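You operate a simulated robot arm through the tools that you are given. There is no shell and no other tool.

You run a simulated robot arm. Do the job below in one go: nothing can be reset, and whatever is moved stays where it is left.

## Task
Shake the M6 mould flat on the shaker, then unclamp it.
Fine: it packs only when clamped; switch off before you unclamp; leave it on the shaker. Set down upright: what you pick out.

The check looks at the end state, three seconds after you hand in, the way a careful person would. Anything else that was tipped, shoved, dropped, spilled or broken makes it a failure.

## Robot
A 5-joint arm with a two-finger parallel gripper, fixed in place. Base frame: the origin is at the foot of the arm, x ahead of it, y to its left, z up. Readings come in mm, rad, newtons and seconds.
It reaches about 1134 mm from its shoulder. Its first joint turns from -2.601 to 2.601 rad. Payload 1.57 kg.
The TCP is the grasp point between the finger pads, 30 mm short of the fingertips. In the tool frame z runs along the fingers and y along their closing line. The gripper opens to 110 mm. The fingers are 24 mm wide and 12 mm thick; the gripper's body (48 by 112 mm) begins 78 mm behind the TCP.
Orientation is told as [roll, pitch, yaw] about the base's x, y, z axes, in that order, counted from this pose: with the fingers straight down and closing along the base's y, the tool's x points along the base's -x, its y along +y and its z along -z.

## Interface
- The arm moves only by the tool apply_moves. Its arguments are lists of equal length, an entry for each row: "dr": the turn, a rotation vector about the base's x, y, z in units of 6 degrees (1.0 is 6 degrees), a list of three; "slide": the shift along the base's x, y, z in units of 25 mm (1.0 is 25 mm), a list of three; "fingers": the gripper command, from -1 (shut) to 1 (fully open), values between in proportion. In form: {"dr": [[rx, ry, rz], ...], "slide": [[dx, dy, dz], ...], "fingers": [fingers, ...]}. A call has 1 to 20 rows; each row shifts and turns the commanded pose from where the row before left it. A call with a number of a shift or a turn outside -1 to 1 is refused whole. A row lasts 0.2 s, in which the tool goes at most 50 mm and 0.15 rad; a call with a longer step from one row to the next is refused whole, and so is a gripper value outside its range. Where a pose cannot be reached the arm comes as near as it can. A force on the tool above 40 N (or 10 N above the force at the start of the call, whichever is more), or a blocked arm, ends the call early, and 0.2 s more pass. Each finger travels about 153 mm/s and halts on what it meets, pressing with about 29 N; the grip force reading is that of the motor and also rises with nothing between the fingers. The clock runs only during rows and for 0.2 s after the last one: add rows that do not move to give the fingers time. The reply holds the time, the measured pose of the TCP, the force on the tool along the base axes, the opening and the grip force, in the units named above and with some noise, with the torque about the TCP (base axes, N m) and any sound that the robot's microphone picked up.
- Cameras (640 x 400 px; columns grow to the right, rows downward): "scene" is fixed at [400.1, -648.1, 1440.3]; the picture's right is [-0.12, 0.99, 0.00], its down [0.79, 0.10, -0.60] and it looks along [-0.60, -0.07, -0.80] (base axes); focal length 214 px, centre (320, 200). "wrist" rides on the gripper at [70, 16, -141] in the tool frame; the picture's right is [-0.23, 0.97, 0.00], its down [-0.86, -0.20, -0.48] and it looks along [-0.47, -0.11, 0.88] (tool axes); focal length 222 px, centre (320, 200). There is no depth. A picture from a camera that has moved, and an enlarged one, comes with that camera's place and axes in the base frame and with its lens.
- get_image(camera): a new picture of that camera. The clock stands still meanwhile.
- move_column(by): slides the trunk up (or, below 0, down) by that many mm; the arm rides with it, the base frame stays. It gives what a move gives, with no picture.
- enlarge(camera, box): a new picture of the part [left, top, right, bottom] of that camera's present view, enlarged. The clock stands still meanwhile.
- sign_off(): hands the job in; it is judged then, once.

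Places have to be worked out from the pictures, the camera data and where the tool is seen. Open the gripper and draw the arm clear of the work before you hand the job in, unless the task says otherwise.

The tools are called as a command line: name --argument value ..., lists and objects as JSON in quotes. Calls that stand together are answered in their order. apply_moves: Moves the arm, as the interface text tells. Its arguments: {"type":"object","properties":{"dr":{"type":"array"},"slide":{"type":"array"},"fingers":{"type":"array"}},"required":["dr","slide","fingers"]} The other tools are called the same way: move_column (by) slides the trunk up or down; get_image (camera) takes a picture; enlarge (camera, box) takes an enlarged picture of a part of a camera's view; sign_off () hands the job in.

At the start:

```text
time_s: 0.0
eef_pos: [-69.2, -586.2, 1213.8]
ee_rot: [0.002, -0.001, -0.001]
force: [-0.7, 0.1, -1.0]
moment: [0.06, 0.03, 0.02]
grip_width: 109.8
grip_force: 0.0
trunk travel left (down, up): [-947.0, 23.0]
```

scene: 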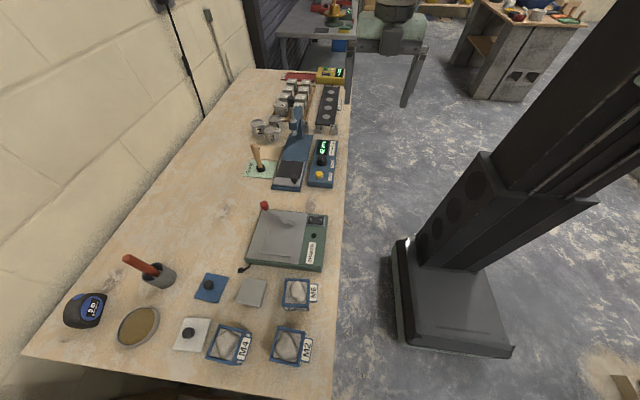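
wrist: 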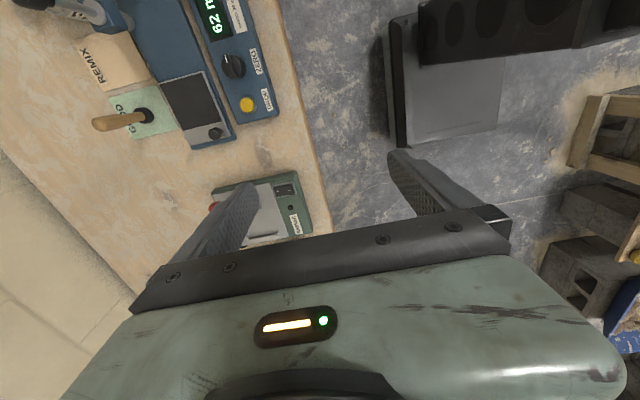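

I begin by looking closely at the shaker and the moulds near it to read their labels.

enlarge --camera "scene" --box '[170, 260, 350, 372]'

enlarge --camera "scene" --box '[230, 190, 350, 280]'

enlarge --camera "scene" --box '[230, 60, 360, 200]'

enlarge --camera "scene" --box '[50, 240, 230, 360]'

```text
3.56 times, centred on (260, 316) of scene
camera zoom: at [400.1, -648.1, 1440.3], right [-0.12, 0.99, 0.0], down [0.79, 0.1, -0.6], along [-0.6, -0.07, -0.8], focal length 763 px, centre (533, -212)
```

zoom: 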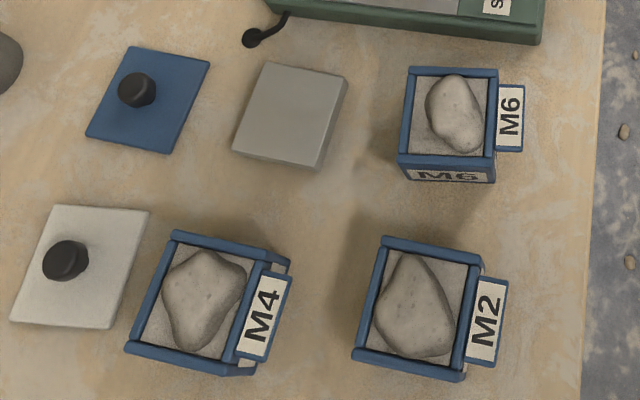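

```text
4.44 times, centred on (290, 235) of scene
camera zoom: at [400.1, -648.1, 1440.3], right [-0.12, 0.99, 0.0], down [0.79, 0.1, -0.6], along [-0.6, -0.07, -0.8], focal length 953 px, centre (453, 44)
```

zoom: 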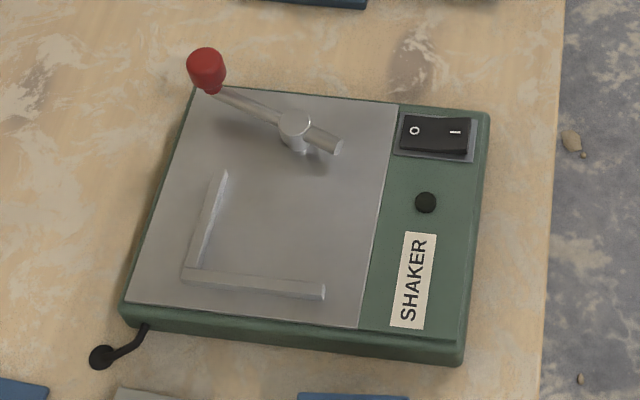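

```text
2.86 times, centred on (295, 130) of scene
camera zoom: at [400.1, -648.1, 1440.3], right [-0.12, 0.99, 0.0], down [0.79, 0.1, -0.6], along [-0.6, -0.07, -0.8], focal length 613 px, centre (391, 400)
```

zoom: 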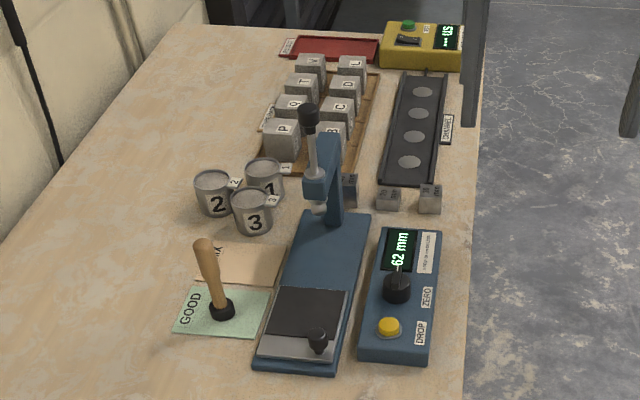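

```text
3.33 times, centred on (140, 300) of scene
camera zoom: at [400.1, -648.1, 1440.3], right [-0.12, 0.99, 0.0], down [0.79, 0.1, -0.6], along [-0.6, -0.07, -0.8], focal length 715 px, centre (920, -133)
```

zoom: 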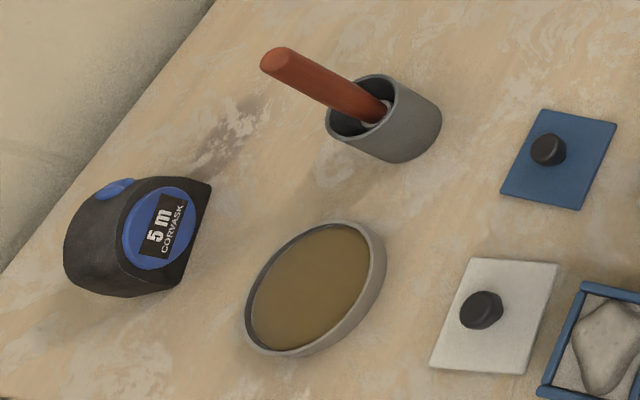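

The shaker switch triangulates to about (64, -699, 891), so the bench top is near z≈850. I move the arm at its present height towards the moulds for a better wrist view.

apply_moves --dr '[[0, 0, 0], [0, 0, 0], [0, 0, 0], [0, 0, 0], [0, 0, 0], [0, 0, 0]]' --slide '[[0.9, -0.9, 0], [0.9, -0.9, 0], [0.9, -0.9, 0], [0.9, -0.9, 0], [0.9, -0.9, 0], [0, 0, 0]]' --fingers '[1, 1, 1, 1, 1, 1]'

get_image --camera "wrist"

get_image --camera "scene"

```text
time_s: 1.4
eef_pos: [46.6, -700.3, 1213.4]
ee_rot: [-0.001, -0.001, 0.0]
force: [0.4, 0.9, 0.2]
moment: [0.01, 0.0, 0.02]
grip_width: 110.2
grip_force: 0.1
trunk travel left (down, up): [-947.0, 23.0]
```

```text
taken
camera wrist: at [-23.7, -684.2, 1354.9], right [0.23, 0.97, 0.0], down [0.85, -0.2, 0.48], along [0.47, -0.11, -0.88], focal length 222 px, centre (320, 200)
```

wrist: 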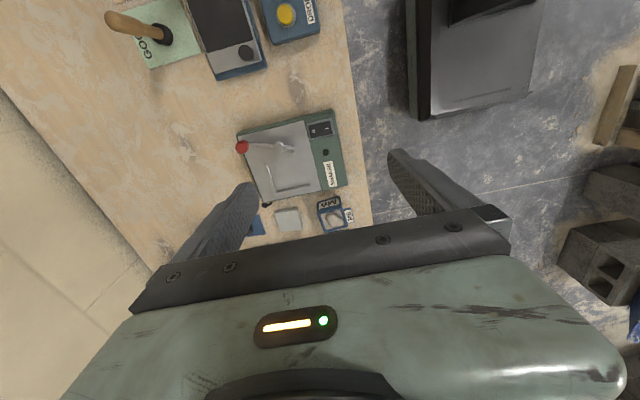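

```text
taken
```

scene: 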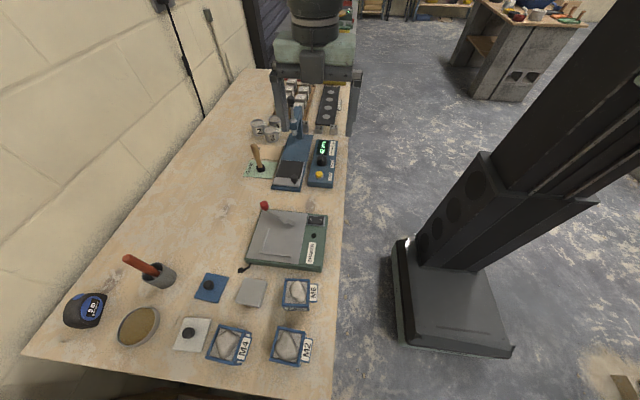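

The shaker and M6 are between the fingers in the wrist view. I enlarge that to triangulate the details.

enlarge --camera "wrist" --box '[225, 100, 385, 200]'

enlarge --camera "wrist" --box '[240, 180, 370, 240]'

enlarge --camera "scene" --box '[265, 265, 329, 320]'

enlarge --camera "scene" --box '[250, 195, 330, 245]'

```text
4.00 times, centred on (305, 150) of wrist
camera zoom: at [-23.7, -684.2, 1354.9], right [0.23, 0.97, 0.0], down [0.85, -0.2, 0.48], along [0.47, -0.11, -0.88], focal length 888 px, centre (380, 400)
```

zoom: 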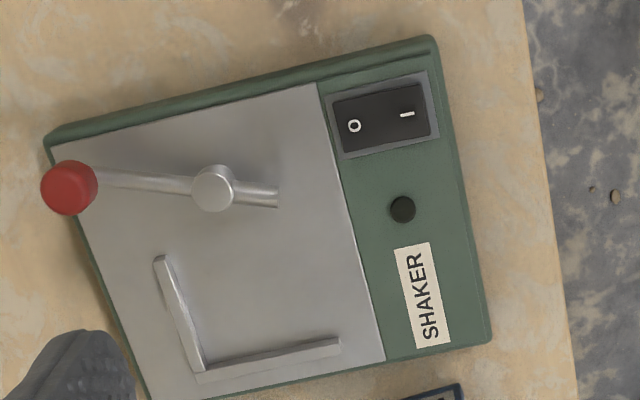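

```text
4.92 times, centred on (305, 210) of wrist
camera zoom: at [-23.7, -684.2, 1354.9], right [0.23, 0.97, 0.0], down [0.85, -0.2, 0.48], along [0.47, -0.11, -0.88], focal length 1094 px, centre (394, 151)
```

zoom: 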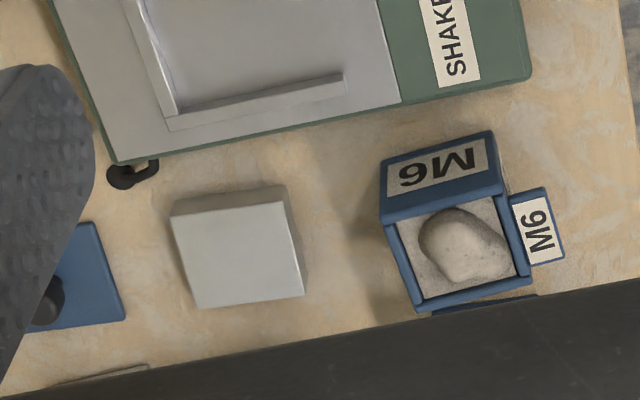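

```text
7.27 times, centred on (297, 292) of scene
camera zoom: at [400.1, -648.1, 1440.3], right [-0.12, 0.99, 0.0], down [0.79, 0.1, -0.6], along [-0.6, -0.07, -0.8], focal length 1560 px, centre (487, -473)
```

zoom: 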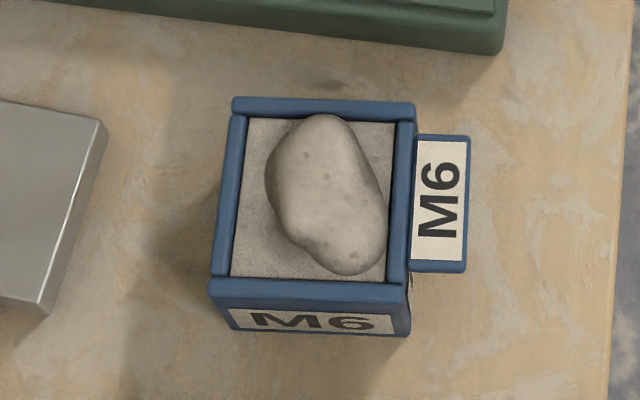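

```text
8.00 times, centred on (290, 220) of scene
camera zoom: at [400.1, -648.1, 1440.3], right [-0.12, 0.99, 0.0], down [0.79, 0.1, -0.6], along [-0.6, -0.07, -0.8], focal length 1716 px, centre (560, 40)
```

zoom: 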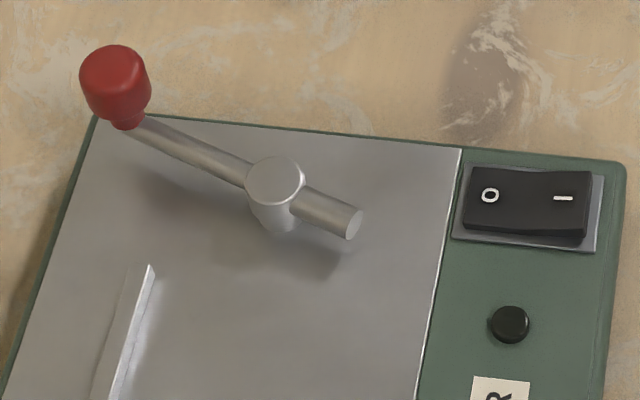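

The mould top is at z≈911 and the bench about 855. M6 is centred near (276, -718) and yawed about +7°; the shaker is square to the base. I move over M6 and turn the gripper so it closes along x, which avoids the label tab.

apply_moves --dr '[[0, 0, -0.98], [0, 0, -0.98], [0, 0, -0.98], [0, 0, -0.98], [0, 0, -0.98], [0, 0, -0.98], [0, 0, -0.98], [0, 0, -0.98], [0, 0, -0.98], [0, 0, -0.98], [0, 0, -0.98], [0, 0, -0.98], [0, 0, -0.98], [0, 0, -0.98], [0, 0, 0]]' --slide '[[0.656, -0.05, -0.437], [0.656, -0.05, -0.437], [0.656, -0.05, -0.437], [0.656, -0.05, -0.437], [0.656, -0.05, -0.437], [0.656, -0.05, -0.437], [0.656, -0.05, -0.437], [0.656, -0.05, -0.437], [0.656, -0.05, -0.437], [0.656, -0.05, -0.437], [0.656, -0.05, -0.437], [0.656, -0.05, -0.437], [0.656, -0.05, -0.437], [0.656, -0.05, -0.437], [0, 0, 0]]' --fingers '[1, 1, 1, 1, 1, 1, 1, 1, 1, 1, 1, 1, 1, 1, 1]'

get_image --camera "wrist"

get_image --camera "scene"

```text
time_s: 4.6
eef_pos: [274.7, -716.2, 1214.2]
ee_rot: [0.001, -0.001, -1.438]
force: [-0.1, 0.4, 0.5]
moment: [-0.02, 0.05, -0.02]
grip_width: 109.9
grip_force: 0.2
out of reach, approached as far as the arm can: row 1, 2, 3, 4, 5, 6, 7, 8, 9, 10, 11, 12, 13, 14
trunk travel left (down, up): [-947.0, 23.0]
```

```text
taken
camera wrist: at [279.4, -645.3, 1354.9], right [1.0, -0.1, 0.0], down [-0.08, -0.87, 0.48], along [-0.05, -0.48, -0.88], focal length 222 px, centre (320, 200)
```

wrist: 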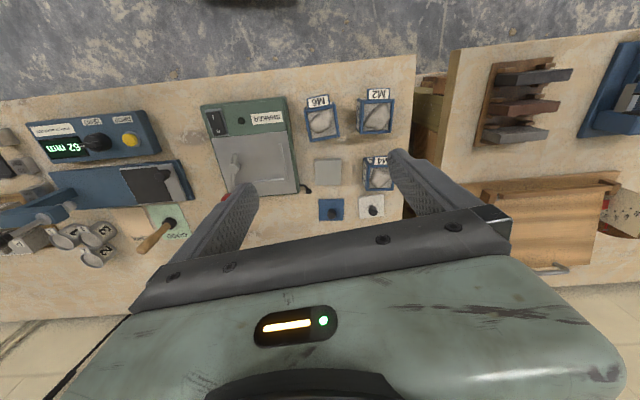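

```text
taken
```

scene: 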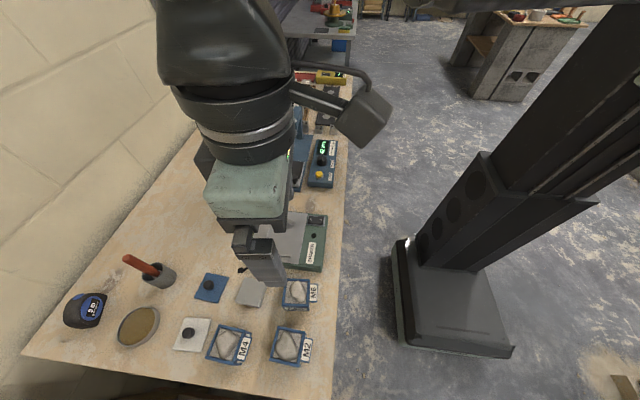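

The arm is at its lower limit with this trunk height, so I lower the trunk 150 mm. The gripper will sit at about z 1064, clear of everything.

move_column --by -150

get_image --camera "wrist"

get_image --camera "scene"

```text
time_s: 6.3
eef_pos: [272.5, -716.1, 1064.5]
ee_rot: [0.002, 0.001, -1.436]
force: [-0.3, 0.3, 0.0]
moment: [0.0, -0.01, 0.02]
grip_width: 109.8
grip_force: 0.1
trunk travel left (down, up): [-797.0, 173.0]
```

```text
taken
camera wrist: at [279.3, -645.3, 1204.9], right [1.0, -0.1, 0.0], down [-0.08, -0.87, 0.48], along [-0.05, -0.48, -0.88], focal length 222 px, centre (320, 200)
```

wrist: 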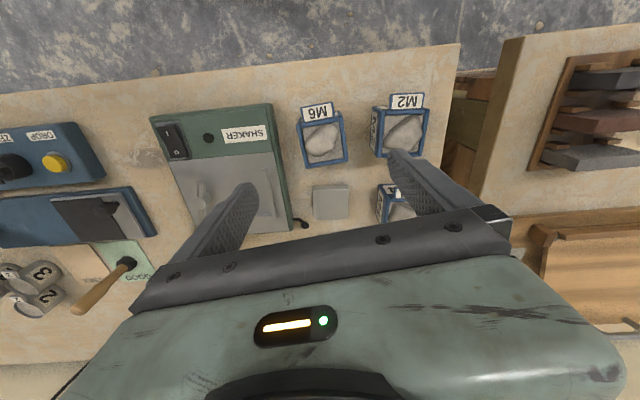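

```text
taken
```

scene: 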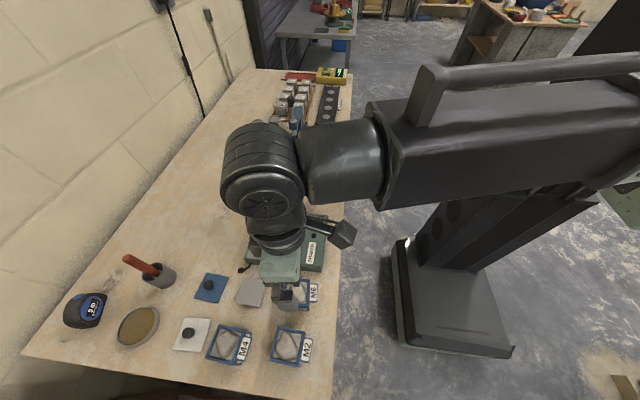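

Now I enlarge M6 and the shaker in this nearer wrist view to refine their positions.

enlarge --camera "wrist" --box '[280, 90, 376, 190]'

enlarge --camera "wrist" --box '[144, 95, 314, 240]'

enlarge --camera "scene" --box '[240, 230, 350, 320]'

```text
4.00 times, centred on (328, 140) of wrist
camera zoom: at [279.3, -645.3, 1204.9], right [1.0, -0.1, 0.0], down [-0.08, -0.87, 0.48], along [-0.05, -0.48, -0.88], focal length 888 px, centre (288, 440)
```

zoom: 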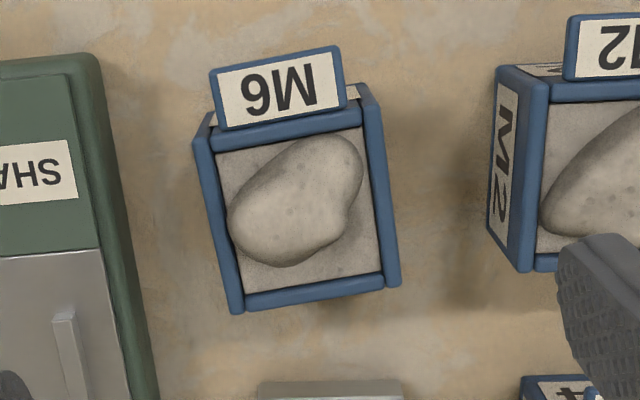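

```text
2.76 times, centred on (229, 168) of wrist
camera zoom: at [279.3, -645.3, 1204.9], right [1.0, -0.1, 0.0], down [-0.08, -0.87, 0.48], along [-0.05, -0.48, -0.88], focal length 613 px, centre (571, 290)
```

zoom: 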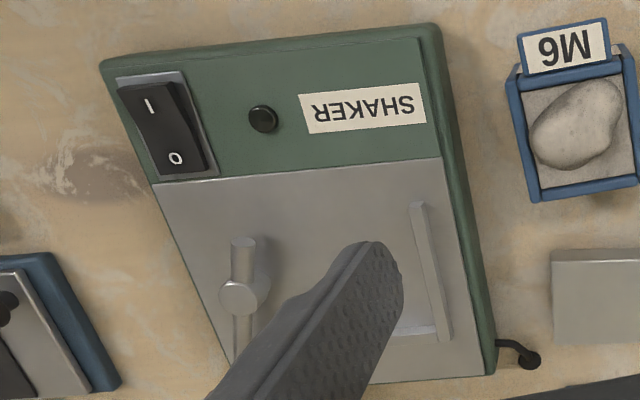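

```text
4.44 times, centred on (295, 275) of scene
camera zoom: at [400.1, -648.1, 1440.3], right [-0.12, 0.99, 0.0], down [0.79, 0.1, -0.6], along [-0.6, -0.07, -0.8], focal length 953 px, centre (431, -133)
```

zoom: 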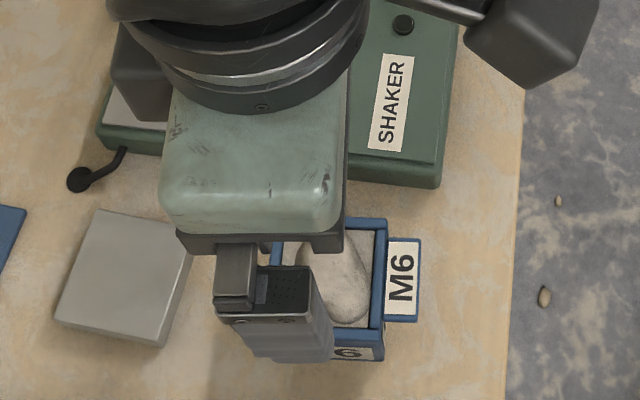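

M6's top centre works out at (276, -719), about 58 mm wide, yaw ≈ +0.095 rad. To give the arm room to descend by itself, I first raise the arm 200 mm, aligning over M6 at the same time, and then drop the trunk 200 mm.

apply_moves --dr '[[0, 0, -0.38], [0, 0, 0], [0, 0, 0], [0, 0, 0], [0, 0, 0], [0, 0, 0], [0, 0, 0], [0, 0, 0], [0, 0, 0]]' --slide '[[0.12, -0.11, 1], [0, 0, 1], [0, 0, 1], [0, 0, 1], [0, 0, 1], [0, 0, 1], [0, 0, 1], [0, 0, 1], [0, 0, 0]]' --fingers '[1, 1, 1, 1, 1, 1, 1, 1, 1]'

```text
time_s: 8.3
eef_pos: [277.1, -717.7, 1065.5]
ee_rot: [0.0, 0.0, -1.477]
force: [0.1, 0.3, 0.2]
moment: [-0.01, 0.0, -0.03]
grip_width: 109.9
grip_force: 0.1
out of reach, approached as far as the arm can: row 1, 2, 3, 4, 5, 6, 7, 8
trunk travel left (down, up): [-797.0, 173.0]
```

The arm works in a horizontal plane, so all height comes from the trunk. I take a still reading, partly closing the fingers to about 85 mm to clear M2.

apply_moves --dr '[[0, 0, 0], [0, 0, 0]]' --slide '[[0, 0, 0], [0, 0, 0]]' --fingers '[0.55, 0.55]'

get_image --camera "wrist"

```text
time_s: 8.9
eef_pos: [276.0, -717.7, 1063.5]
ee_rot: [-0.001, 0.001, -1.477]
force: [-0.7, 0.2, -0.4]
moment: [-0.01, 0.03, 0.0]
grip_width: 85.2
grip_force: 0.0
trunk travel left (down, up): [-797.0, 173.0]
```

```text
taken
camera wrist: at [285.6, -647.6, 1204.9], right [0.99, -0.13, 0.0], down [-0.12, -0.87, 0.48], along [-0.06, -0.47, -0.88], focal length 222 px, centre (320, 200)
```

wrist: 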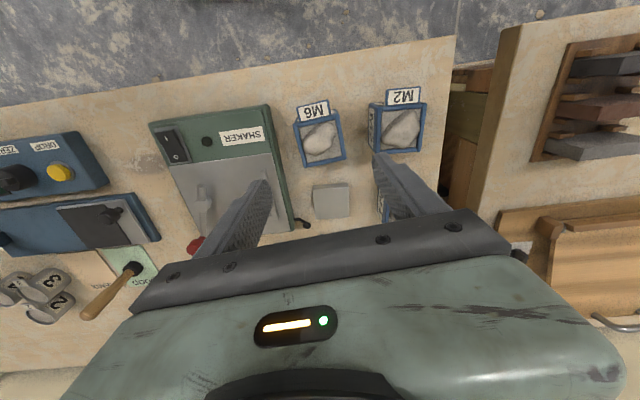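

The pose is (276.2, -718.8). I check the alignment over M6 with an enlarged view before descending.

enlarge --camera "wrist" --box '[280, 80, 440, 180]'

enlarge --camera "wrist" --box '[144, 95, 304, 260]'

```text
4.00 times, centred on (360, 130) of wrist
camera zoom: at [285.6, -647.6, 1204.9], right [0.99, -0.13, 0.0], down [-0.12, -0.87, 0.48], along [-0.06, -0.47, -0.88], focal length 888 px, centre (160, 480)
```

zoom: 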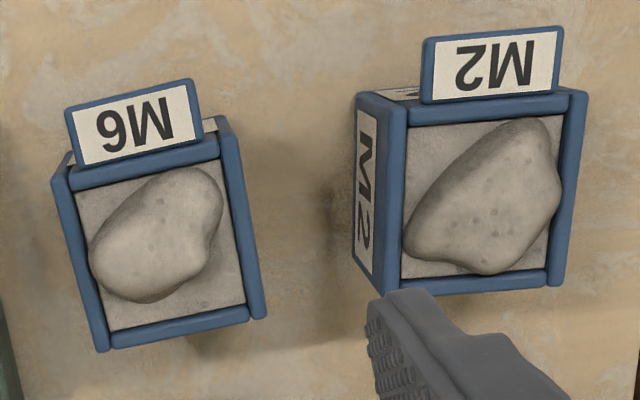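

```text
2.42 times, centred on (224, 178) of wrist
camera zoom: at [285.6, -647.6, 1204.9], right [0.99, -0.13, 0.0], down [-0.12, -0.87, 0.48], along [-0.06, -0.47, -0.88], focal length 538 px, centre (553, 254)
```

zoom: 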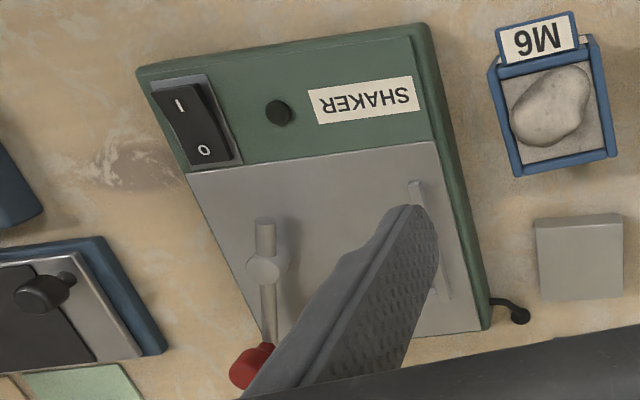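

The gripper is centred within about 1 mm. I lower the trunk in two steps until the fingertips are some 26 mm below the mould's rim.

move_column --by -110

get_image --camera "wrist"

enlarge --camera "scene" --box '[240, 230, 350, 320]'

```text
time_s: 10.4
eef_pos: [275.7, -716.9, 954.7]
ee_rot: [0.0, 0.0, -1.476]
force: [0.4, 0.3, 0.5]
moment: [-0.02, 0.01, -0.01]
grip_width: 85.5
grip_force: 0.1
trunk travel left (down, up): [-687.0, 283.0]
```

```text
taken
camera wrist: at [285.5, -647.6, 1094.9], right [0.99, -0.13, 0.0], down [-0.12, -0.87, 0.48], along [-0.06, -0.47, -0.88], focal length 222 px, centre (320, 200)
```

wrist: 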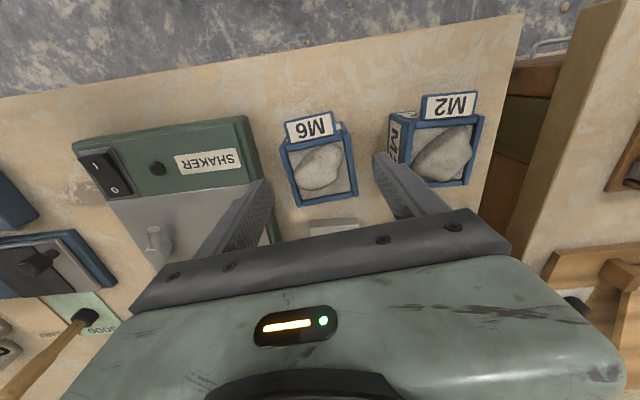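

```text
4.44 times, centred on (295, 275) of scene
camera zoom: at [400.1, -648.1, 1440.3], right [-0.12, 0.99, 0.0], down [0.79, 0.1, -0.6], along [-0.6, -0.07, -0.8], focal length 953 px, centre (431, -133)
```

zoom: 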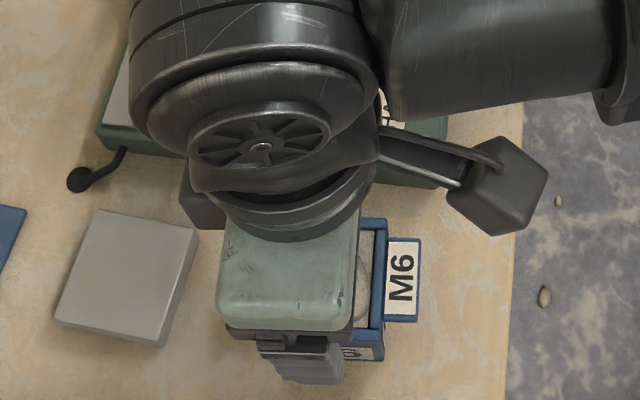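

The fingertips straddle M6 well. I enlarge once to confirm the rim height before the last 40 mm.

enlarge --camera "wrist" --box '[250, 100, 410, 220]'

```text
3.33 times, centred on (330, 160) of wrist
camera zoom: at [285.5, -647.6, 1094.9], right [0.99, -0.13, 0.0], down [-0.12, -0.87, 0.48], along [-0.06, -0.47, -0.88], focal length 740 px, centre (287, 333)
```

zoom: 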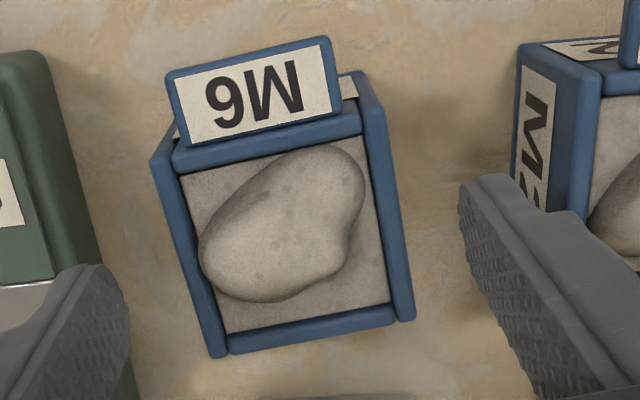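

The rim is at z≈909–911 as expected. I go down 41 mm so that the pads overlap the top 26 mm of the mould.

move_column --by -41

apply_moves --dr '[[0, 0, 0], [0, 0, 0], [0, 0, 0], [0, 0, 0]]' --slide '[[0, 0, 0], [0, 0, 0], [0, 0, 0], [0, 0, 0]]' --fingers '[0.2, -0.3, -1, -1]'

```text
time_s: 11.2
eef_pos: [276.7, -717.4, 913.5]
ee_rot: [-0.002, 0.0, -1.476]
force: [-0.8, -0.1, 0.0]
moment: [0.0, 0.0, 0.0]
grip_width: 85.7
grip_force: 0.0
trunk travel left (down, up): [-646.0, 324.0]
```

```text
time_s: 12.2
eef_pos: [276.0, -718.6, 911.9]
ee_rot: [-0.001, 0.001, -1.477]
force: [0.2, -0.3, 2.4]
moment: [0.0, -0.11, -0.08]
grip_width: 61.8
grip_force: 28.8
trunk travel left (down, up): [-646.0, 324.0]
```

The fingers hold the mould at 61.8 mm with 28.8 N. I lift 100 mm and check.

move_column --by 20

move_column --by 90

get_image --camera "wrist"

get_image --camera "scene"

```text
time_s: 12.9
eef_pos: [275.6, -717.8, 934.2]
ee_rot: [0.001, -0.002, -1.476]
force: [1.1, -4.1, 14.2]
moment: [0.14, 0.11, 0.18]
grip_width: 61.9
grip_force: 28.9
trunk travel left (down, up): [-666.0, 304.0]
```

```text
time_s: 14.1
eef_pos: [275.9, -719.3, 1023.1]
ee_rot: [-0.001, 0.001, -1.478]
force: [1.3, 0.1, -3.1]
moment: [0.0, 0.03, -0.02]
grip_width: 61.8
grip_force: 29.1
trunk travel left (down, up): [-756.0, 214.0]
```

```text
taken
camera wrist: at [285.7, -647.9, 1163.6], right [0.99, -0.13, 0.0], down [-0.12, -0.87, 0.48], along [-0.06, -0.47, -0.88], focal length 222 px, centre (320, 200)
```

wrist: 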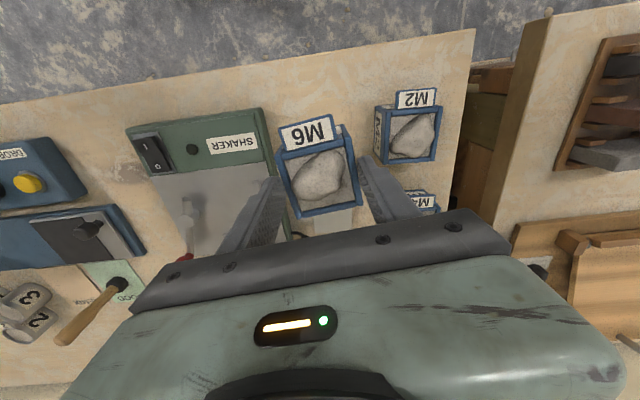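

```text
taken
```

scene: 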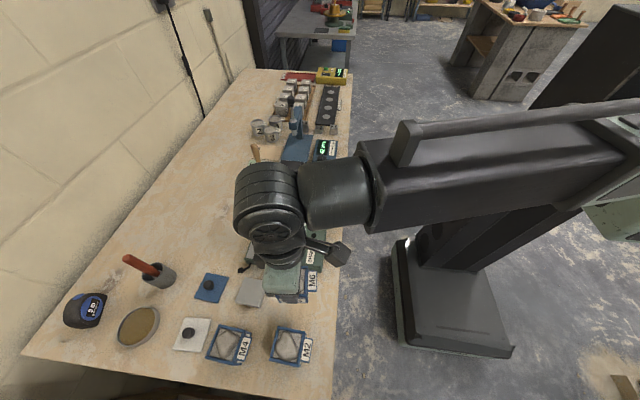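

M6 is lifted and held steadily. The shaker is yawed about −0.015 rad, with fence inner faces at x≈178 and y≈−834.5. I carry the mould over to the seat, leaving 4 mm gaps to the fences, and turn it square.

apply_moves --dr '[[0, 0, -0.131], [0, 0, -0.131], [0, 0, -0.131], [0, 0, -0.131], [0, 0, -0.131], [0, 0, -0.131], [0, 0, -0.131], [0, 0, -0.131], [0, 0, 0], [0, 0, 0]]' --slide '[[-0.663, -0.394, 0], [-0.663, -0.394, 0], [-0.663, -0.394, 0], [-0.663, -0.394, 0], [-0.663, -0.394, 0], [-0.663, -0.394, 0], [-0.663, -0.394, 0], [-0.663, -0.394, 0], [0, 0, 0], [0, 0, 0]]' --fingers '[-1, -1, -1, -1, -1, -1, -1, -1, -1, -1]'

get_image --camera "wrist"

get_image --camera "scene"

```text
time_s: 16.3
eef_pos: [142.1, -797.5, 1023.3]
ee_rot: [0.0, -0.002, -1.586]
force: [-0.4, -0.6, -4.7]
moment: [0.01, -0.02, 0.01]
grip_width: 61.6
grip_force: 28.7
trunk travel left (down, up): [-756.0, 214.0]
```

```text
taken
camera wrist: at [158.9, -727.5, 1163.7], right [0.97, -0.24, 0.0], down [-0.21, -0.85, 0.48], along [-0.12, -0.46, -0.88], focal length 222 px, centre (320, 200)
```

wrist: 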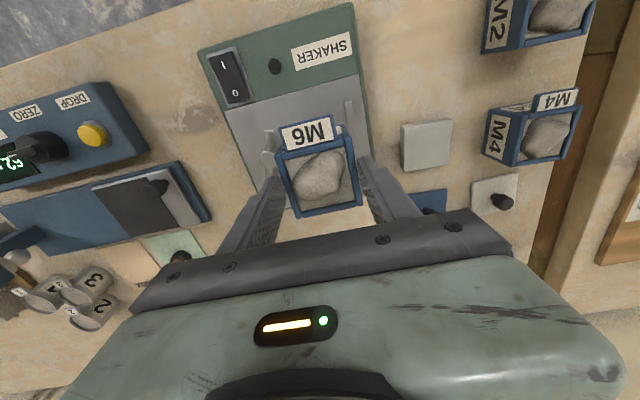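

```text
taken
```

scene: 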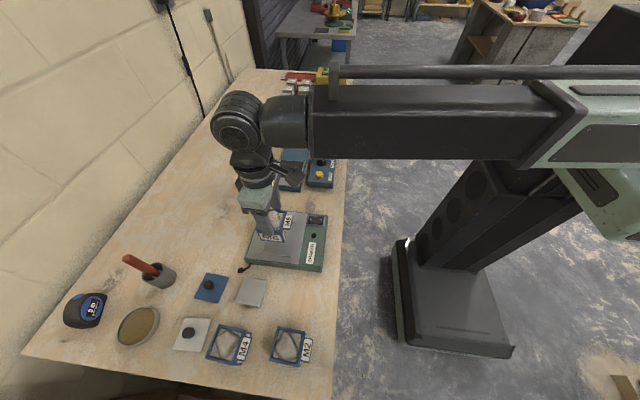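

M6 hangs over the seat at TCP (142, −797). I look closer from both cameras to check against the fences and the lever.

enlarge --camera "wrist" --box '[200, 70, 400, 230]'

enlarge --camera "scene" --box '[225, 180, 345, 280]'

```text
2.50 times, centred on (300, 150) of wrist
camera zoom: at [158.9, -727.5, 1163.7], right [0.97, -0.24, 0.0], down [-0.21, -0.85, 0.48], along [-0.12, -0.46, -0.88], focal length 555 px, centre (370, 325)
```

zoom: 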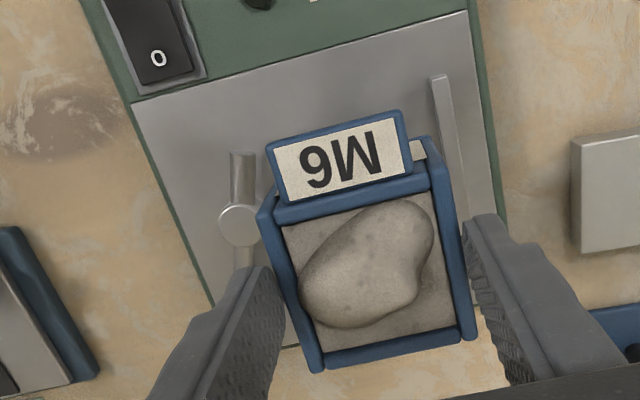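

```text
4.00 times, centred on (285, 230) of scene
camera zoom: at [400.1, -648.1, 1440.3], right [-0.12, 0.99, 0.0], down [0.79, 0.1, -0.6], along [-0.6, -0.07, -0.8], focal length 858 px, centre (460, 80)
```

zoom: 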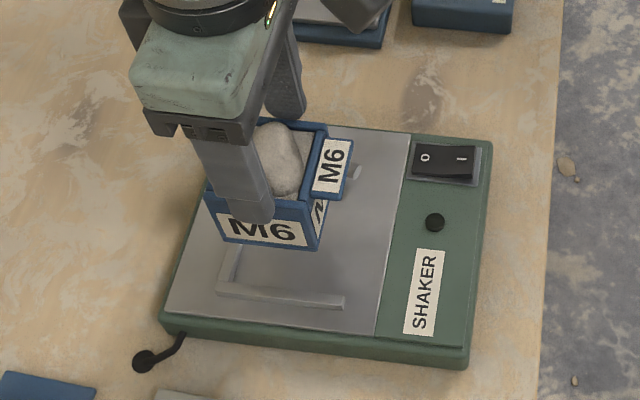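

The pictures show the mould has slipped in the grip: its rim is now at about z 990–997, so the fingertips only overlap it by a few mm. I'll nudge it 2 mm away from the −y fence and lower it gently in small steps, then regrip deeper before seating it.

apply_moves --dr '[[0, 0, 0], [0, 0, 0]]' --slide '[[0, 0.08, 0], [0, 0, 0]]' --fingers '[-1, -1]'

move_column --by -5

enlarge --camera "wrist" --box '[250, 100, 410, 220]'

enlarge --camera "scene" --box '[250, 190, 330, 260]'

```text
time_s: 16.9
eef_pos: [143.1, -793.2, 1023.1]
ee_rot: [0.001, 0.001, -1.586]
force: [0.5, 0.5, -3.4]
moment: [0.01, 0.02, 0.0]
grip_width: 61.9
grip_force: 29.4
trunk travel left (down, up): [-756.0, 214.0]
```

```text
time_s: 17.5
eef_pos: [144.0, -793.4, 1018.4]
ee_rot: [-0.001, -0.001, -1.588]
force: [-0.4, 0.7, -4.5]
moment: [0.03, 0.02, -0.01]
grip_width: 61.7
grip_force: 29.3
trunk travel left (down, up): [-751.0, 219.0]
```

```text
3.33 times, centred on (330, 160) of wrist
camera zoom: at [159.9, -725.1, 1158.6], right [0.97, -0.24, 0.0], down [-0.21, -0.85, 0.48], along [-0.12, -0.46, -0.88], focal length 740 px, centre (287, 333)
```

zoom: 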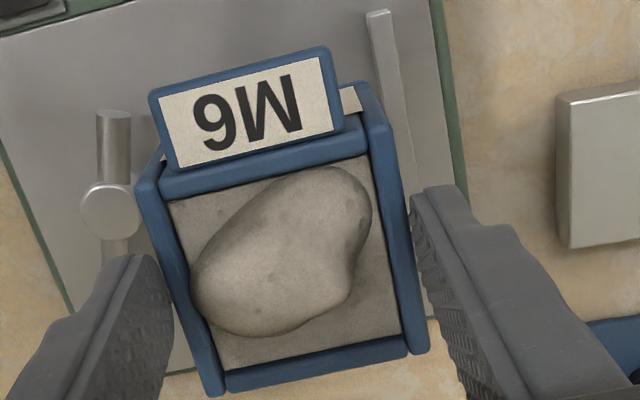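

```text
5.71 times, centred on (290, 225) of scene
camera zoom: at [400.1, -648.1, 1440.3], right [-0.12, 0.99, 0.0], down [0.79, 0.1, -0.6], along [-0.6, -0.07, -0.8], focal length 1226 px, centre (491, 57)
```

zoom: 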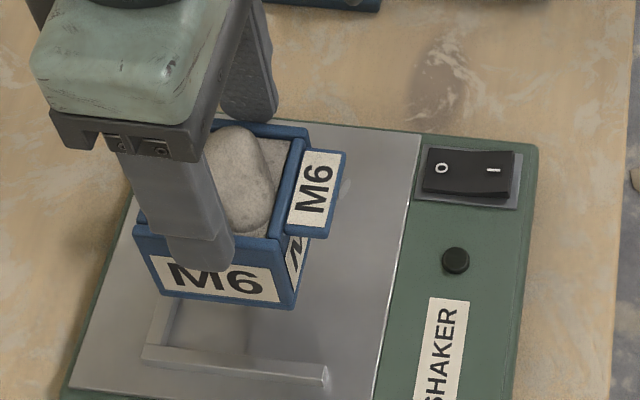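

The hold is stable (61.7 mm, about −4 N), though shallow. I continue lowering in small steps.

move_column --by -8

move_column --by -8

move_column --by -8

enlarge --camera "wrist" --box '[250, 100, 410, 220]'

enlarge --camera "scene" --box '[250, 190, 330, 260]'

```text
time_s: 18.0
eef_pos: [142.8, -794.6, 1010.6]
ee_rot: [-0.001, -0.001, -1.587]
force: [0.3, -0.6, -2.8]
moment: [0.02, 0.03, 0.0]
grip_width: 61.8
grip_force: 28.9
trunk travel left (down, up): [-743.0, 227.0]
```

```text
time_s: 18.6
eef_pos: [142.7, -794.1, 1001.9]
ee_rot: [0.001, -0.001, -1.587]
force: [0.2, 0.1, -4.0]
moment: [0.03, 0.01, -0.03]
grip_width: 61.6
grip_force: 28.4
trunk travel left (down, up): [-735.0, 235.0]
```

```text
time_s: 19.2
eef_pos: [142.5, -793.4, 993.8]
ee_rot: [0.001, -0.001, -1.587]
force: [-0.2, -0.1, -3.0]
moment: [0.01, 0.03, 0.03]
grip_width: 61.8
grip_force: 28.8
trunk travel left (down, up): [-727.0, 243.0]
```

```text
3.33 times, centred on (330, 160) of wrist
camera zoom: at [159.9, -725.1, 1134.6], right [0.97, -0.24, 0.0], down [-0.21, -0.85, 0.48], along [-0.12, -0.46, -0.88], focal length 740 px, centre (287, 333)
```

zoom: 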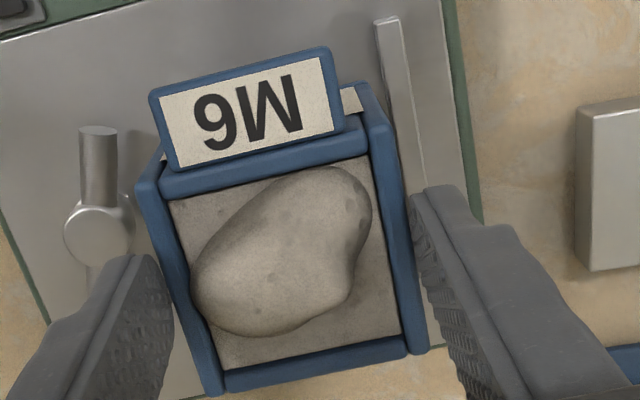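

```text
5.71 times, centred on (290, 225) of scene
camera zoom: at [400.1, -648.1, 1440.3], right [-0.12, 0.99, 0.0], down [0.79, 0.1, -0.6], along [-0.6, -0.07, -0.8], focal length 1226 px, centre (491, 57)
```

zoom: 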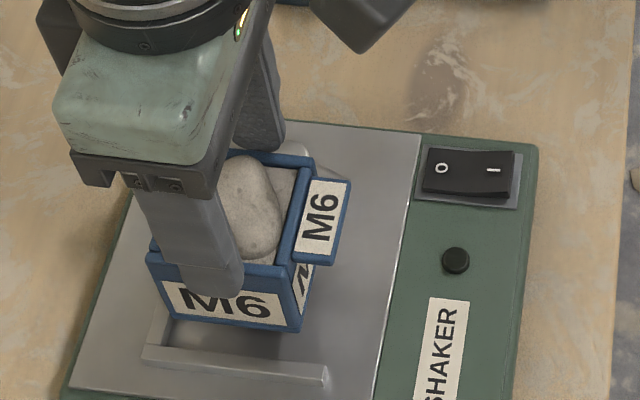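

Still stable and clear of the lever and fences. I lower further, in two 8 mm steps then finer.

move_column --by -8

move_column --by -7

enlarge --camera "wrist" --box '[250, 100, 410, 220]'

enlarge --camera "scene" --box '[250, 190, 330, 260]'

```text
time_s: 19.8
eef_pos: [142.9, -793.7, 985.4]
ee_rot: [0.001, -0.001, -1.586]
force: [-0.3, 0.1, -4.1]
moment: [0.01, 0.02, -0.01]
grip_width: 61.8
grip_force: 28.8
trunk travel left (down, up): [-719.0, 251.0]
```

```text
time_s: 20.3
eef_pos: [142.9, -793.7, 979.3]
ee_rot: [0.0, 0.0, -1.586]
force: [-0.3, 0.5, -3.7]
moment: [0.03, 0.02, 0.03]
grip_width: 61.7
grip_force: 28.7
trunk travel left (down, up): [-712.0, 258.0]
```

```text
3.33 times, centred on (330, 160) of wrist
camera zoom: at [159.9, -725.1, 1119.6], right [0.97, -0.24, 0.0], down [-0.21, -0.85, 0.48], along [-0.12, -0.46, -0.88], focal length 740 px, centre (287, 333)
```

zoom: 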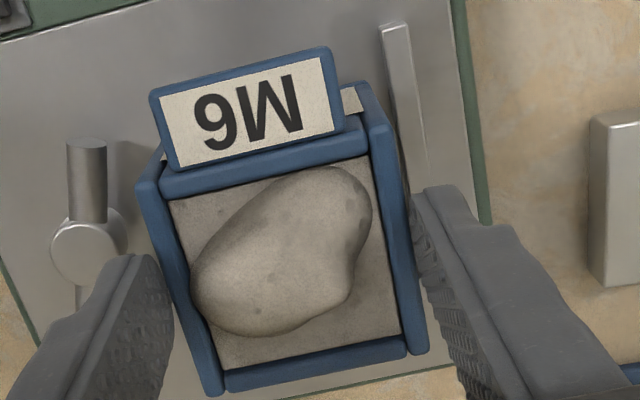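

```text
5.71 times, centred on (290, 225) of scene
camera zoom: at [400.1, -648.1, 1440.3], right [-0.12, 0.99, 0.0], down [0.79, 0.1, -0.6], along [-0.6, -0.07, -0.8], focal length 1226 px, centre (491, 57)
```

zoom: 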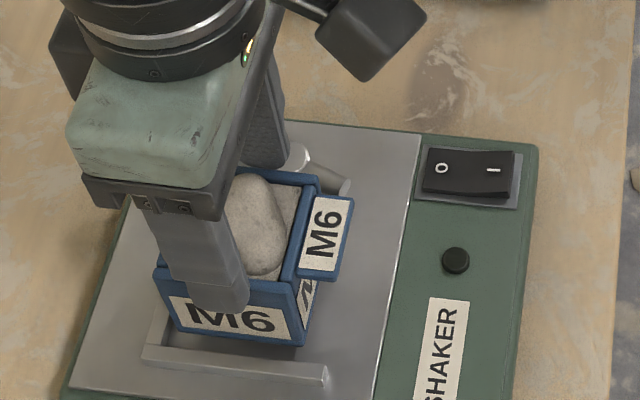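

Nearly down. I continue in 4 mm steps watching the force.

move_column --by -4

move_column --by -4

enlarge --camera "scene" --box '[250, 190, 330, 260]'

```text
time_s: 20.8
eef_pos: [143.0, -793.6, 974.8]
ee_rot: [-0.001, 0.0, -1.587]
force: [0.4, 0.1, -3.9]
moment: [0.01, 0.01, 0.01]
grip_width: 61.6
grip_force: 29.3
trunk travel left (down, up): [-708.0, 262.0]
```

```text
time_s: 21.4
eef_pos: [142.9, -793.5, 970.1]
ee_rot: [-0.001, -0.001, -1.586]
force: [-0.8, 0.2, -3.9]
moment: [0.02, 0.01, -0.02]
grip_width: 61.5
grip_force: 28.7
trunk travel left (down, up): [-704.0, 266.0]
```

```text
5.71 times, centred on (290, 225) of scene
camera zoom: at [400.1, -648.1, 1440.3], right [-0.12, 0.99, 0.0], down [0.79, 0.1, -0.6], along [-0.6, -0.07, -0.8], focal length 1226 px, centre (491, 57)
```

zoom: 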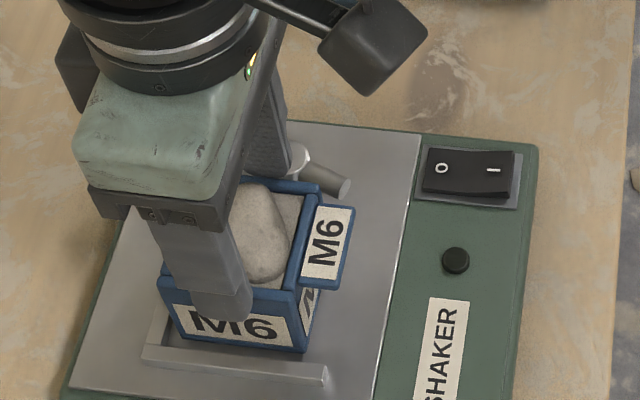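

Force is unchanged at about −3.9 N, so it isn't touching yet. I go on with 3 mm and 2 mm steps.

move_column --by -3

move_column --by -2

move_column --by -2

```text
time_s: 21.9
eef_pos: [143.3, -793.8, 969.2]
ee_rot: [0.0, -0.001, -1.587]
force: [0.6, -8.5, 20.9]
moment: [-0.05, 0.07, 0.04]
grip_width: 61.8
grip_force: 29.2
trunk travel left (down, up): [-701.0, 269.0]
```

```text
time_s: 22.4
eef_pos: [143.1, -792.7, 967.9]
ee_rot: [-0.001, -0.003, -1.588]
force: [2.0, -5.5, 24.4]
moment: [-0.29, -0.06, 0.08]
grip_width: 62.0
grip_force: 28.7
trunk travel left (down, up): [-699.0, 271.0]
```

```text
time_s: 22.9
eef_pos: [141.4, -791.4, 965.7]
ee_rot: [0.0, 0.001, -1.586]
force: [1.2, 0.1, 20.8]
moment: [0.1, -0.02, -0.02]
grip_width: 61.9
grip_force: 29.0
trunk travel left (down, up): [-697.0, 273.0]
```

Contact: the force turned to +20 N at TCP z≈968. I check the seating in the pictures.

enlarge --camera "scene" --box '[250, 190, 330, 260]'

enlarge --camera "wrist" --box '[250, 100, 410, 220]'

```text
5.71 times, centred on (290, 225) of scene
camera zoom: at [400.1, -648.1, 1440.3], right [-0.12, 0.99, 0.0], down [0.79, 0.1, -0.6], along [-0.6, -0.07, -0.8], focal length 1226 px, centre (491, 57)
```

zoom: 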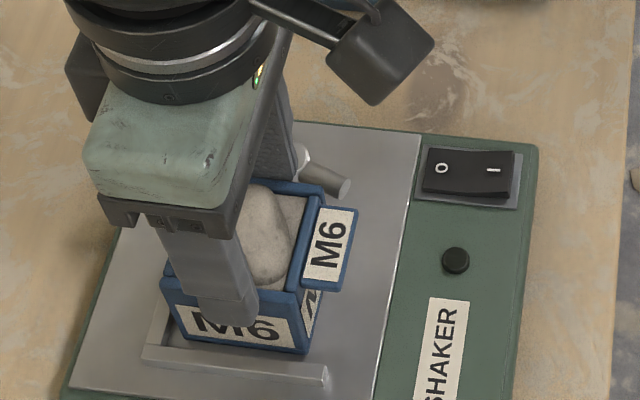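

```text
3.33 times, centred on (330, 160) of wrist
camera zoom: at [159.6, -723.1, 1106.0], right [0.97, -0.24, 0.0], down [-0.21, -0.85, 0.48], along [-0.12, -0.46, -0.88], focal length 740 px, centre (287, 333)
```

zoom: 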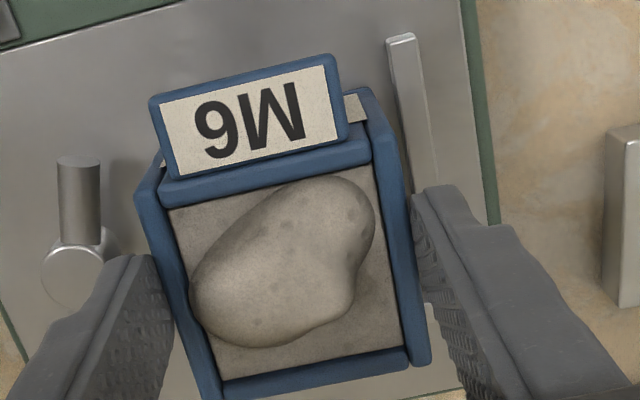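

The mould is resting on the plate. I open the fingers slightly to about 78 mm and look again.

apply_moves --dr '[[0, 0, 0], [0, 0, 0], [0, 0, 0]]' --slide '[[0, 0, 0], [0, 0, 0], [0, 0, 0]]' --fingers '[0.2, 0.4, 0.4]'

enlarge --camera "wrist" --box '[230, 100, 410, 220]'

enlarge --camera "scene" --box '[250, 190, 330, 260]'

```text
time_s: 23.7
eef_pos: [143.4, -793.5, 963.2]
ee_rot: [0.0, 0.0, -1.587]
force: [0.9, 0.0, 0.0]
moment: [0.01, 0.0, 0.02]
grip_width: 77.1
grip_force: 0.1
trunk travel left (down, up): [-697.0, 273.0]
```

```text
3.33 times, centred on (320, 160) of wrist
camera zoom: at [159.8, -724.9, 1104.8], right [0.97, -0.24, 0.0], down [-0.21, -0.85, 0.48], along [-0.12, -0.46, -0.88], focal length 740 px, centre (320, 333)
```

zoom: 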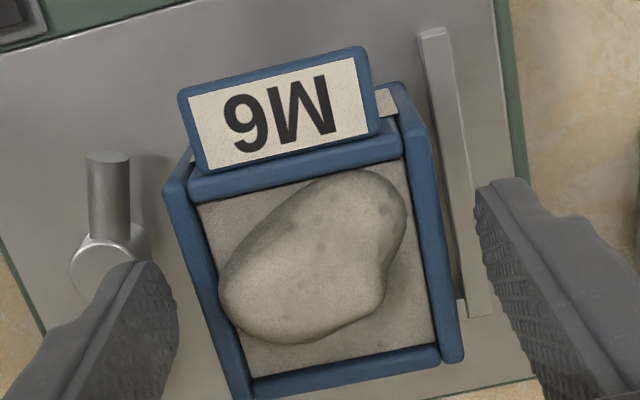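

```text
5.71 times, centred on (290, 225) of scene
camera zoom: at [400.1, -648.1, 1440.3], right [-0.12, 0.99, 0.0], down [0.79, 0.1, -0.6], along [-0.6, -0.07, -0.8], focal length 1226 px, centre (491, 57)
```

zoom: 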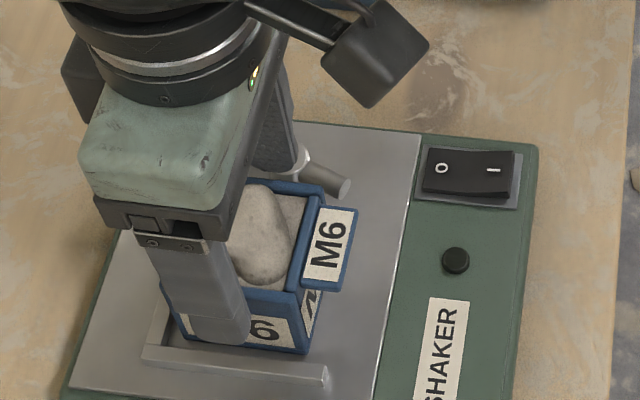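

The mould stands level: rim at z≈939, about 5 mm short of each fence. I lower the open fingers 22 mm around it for a deeper grip.

move_column --by -20

apply_moves --dr '[[0, 0, 0], [0, 0, 0], [0, 0, 0]]' --slide '[[0, 0, 0], [0, 0, 0], [0, 0, 0]]' --fingers '[0.15, -0.5, -0.5]'

enlarge --camera "wrist" --box '[230, 100, 410, 240]'

enlarge --camera "scene" --box '[250, 190, 330, 260]'

```text
time_s: 24.4
eef_pos: [141.6, -793.5, 944.0]
ee_rot: [-0.001, -0.001, -1.586]
force: [-0.8, 1.3, 0.2]
moment: [-0.04, 0.03, 0.0]
grip_width: 76.9
grip_force: 0.0
trunk travel left (down, up): [-677.0, 293.0]
```

```text
time_s: 25.2
eef_pos: [142.0, -794.3, 944.4]
ee_rot: [0.0, -0.001, -1.587]
force: [-1.0, -0.2, -0.2]
moment: [-0.02, -0.04, -0.02]
grip_width: 61.6
grip_force: 29.4
trunk travel left (down, up): [-677.0, 293.0]
```

```text
2.86 times, centred on (320, 170) of wrist
camera zoom: at [159.7, -724.8, 1084.9], right [0.97, -0.24, 0.0], down [-0.21, -0.85, 0.48], along [-0.12, -0.46, -0.88], focal length 635 px, centre (320, 286)
```

zoom: 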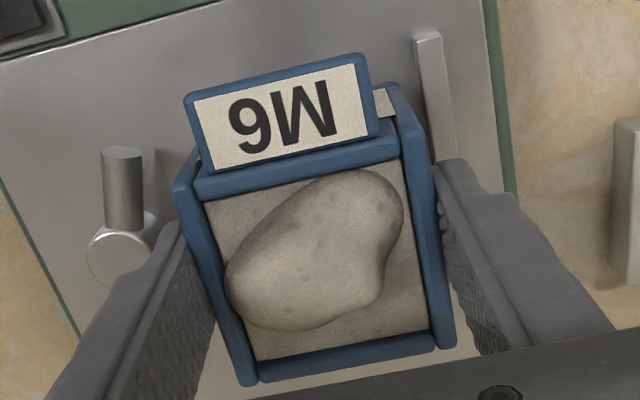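

```text
5.71 times, centred on (290, 225) of scene
camera zoom: at [400.1, -648.1, 1440.3], right [-0.12, 0.99, 0.0], down [0.79, 0.1, -0.6], along [-0.6, -0.07, -0.8], focal length 1226 px, centre (491, 57)
```

zoom: 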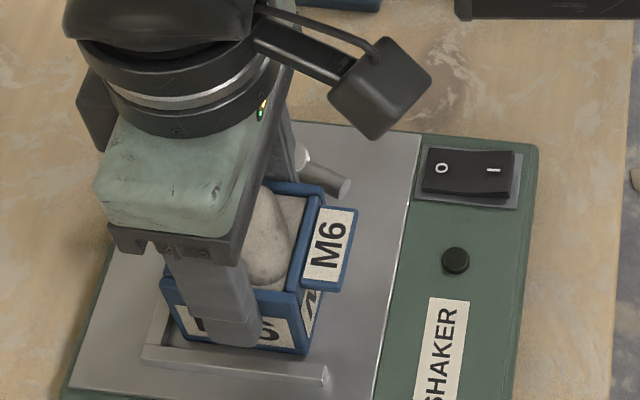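

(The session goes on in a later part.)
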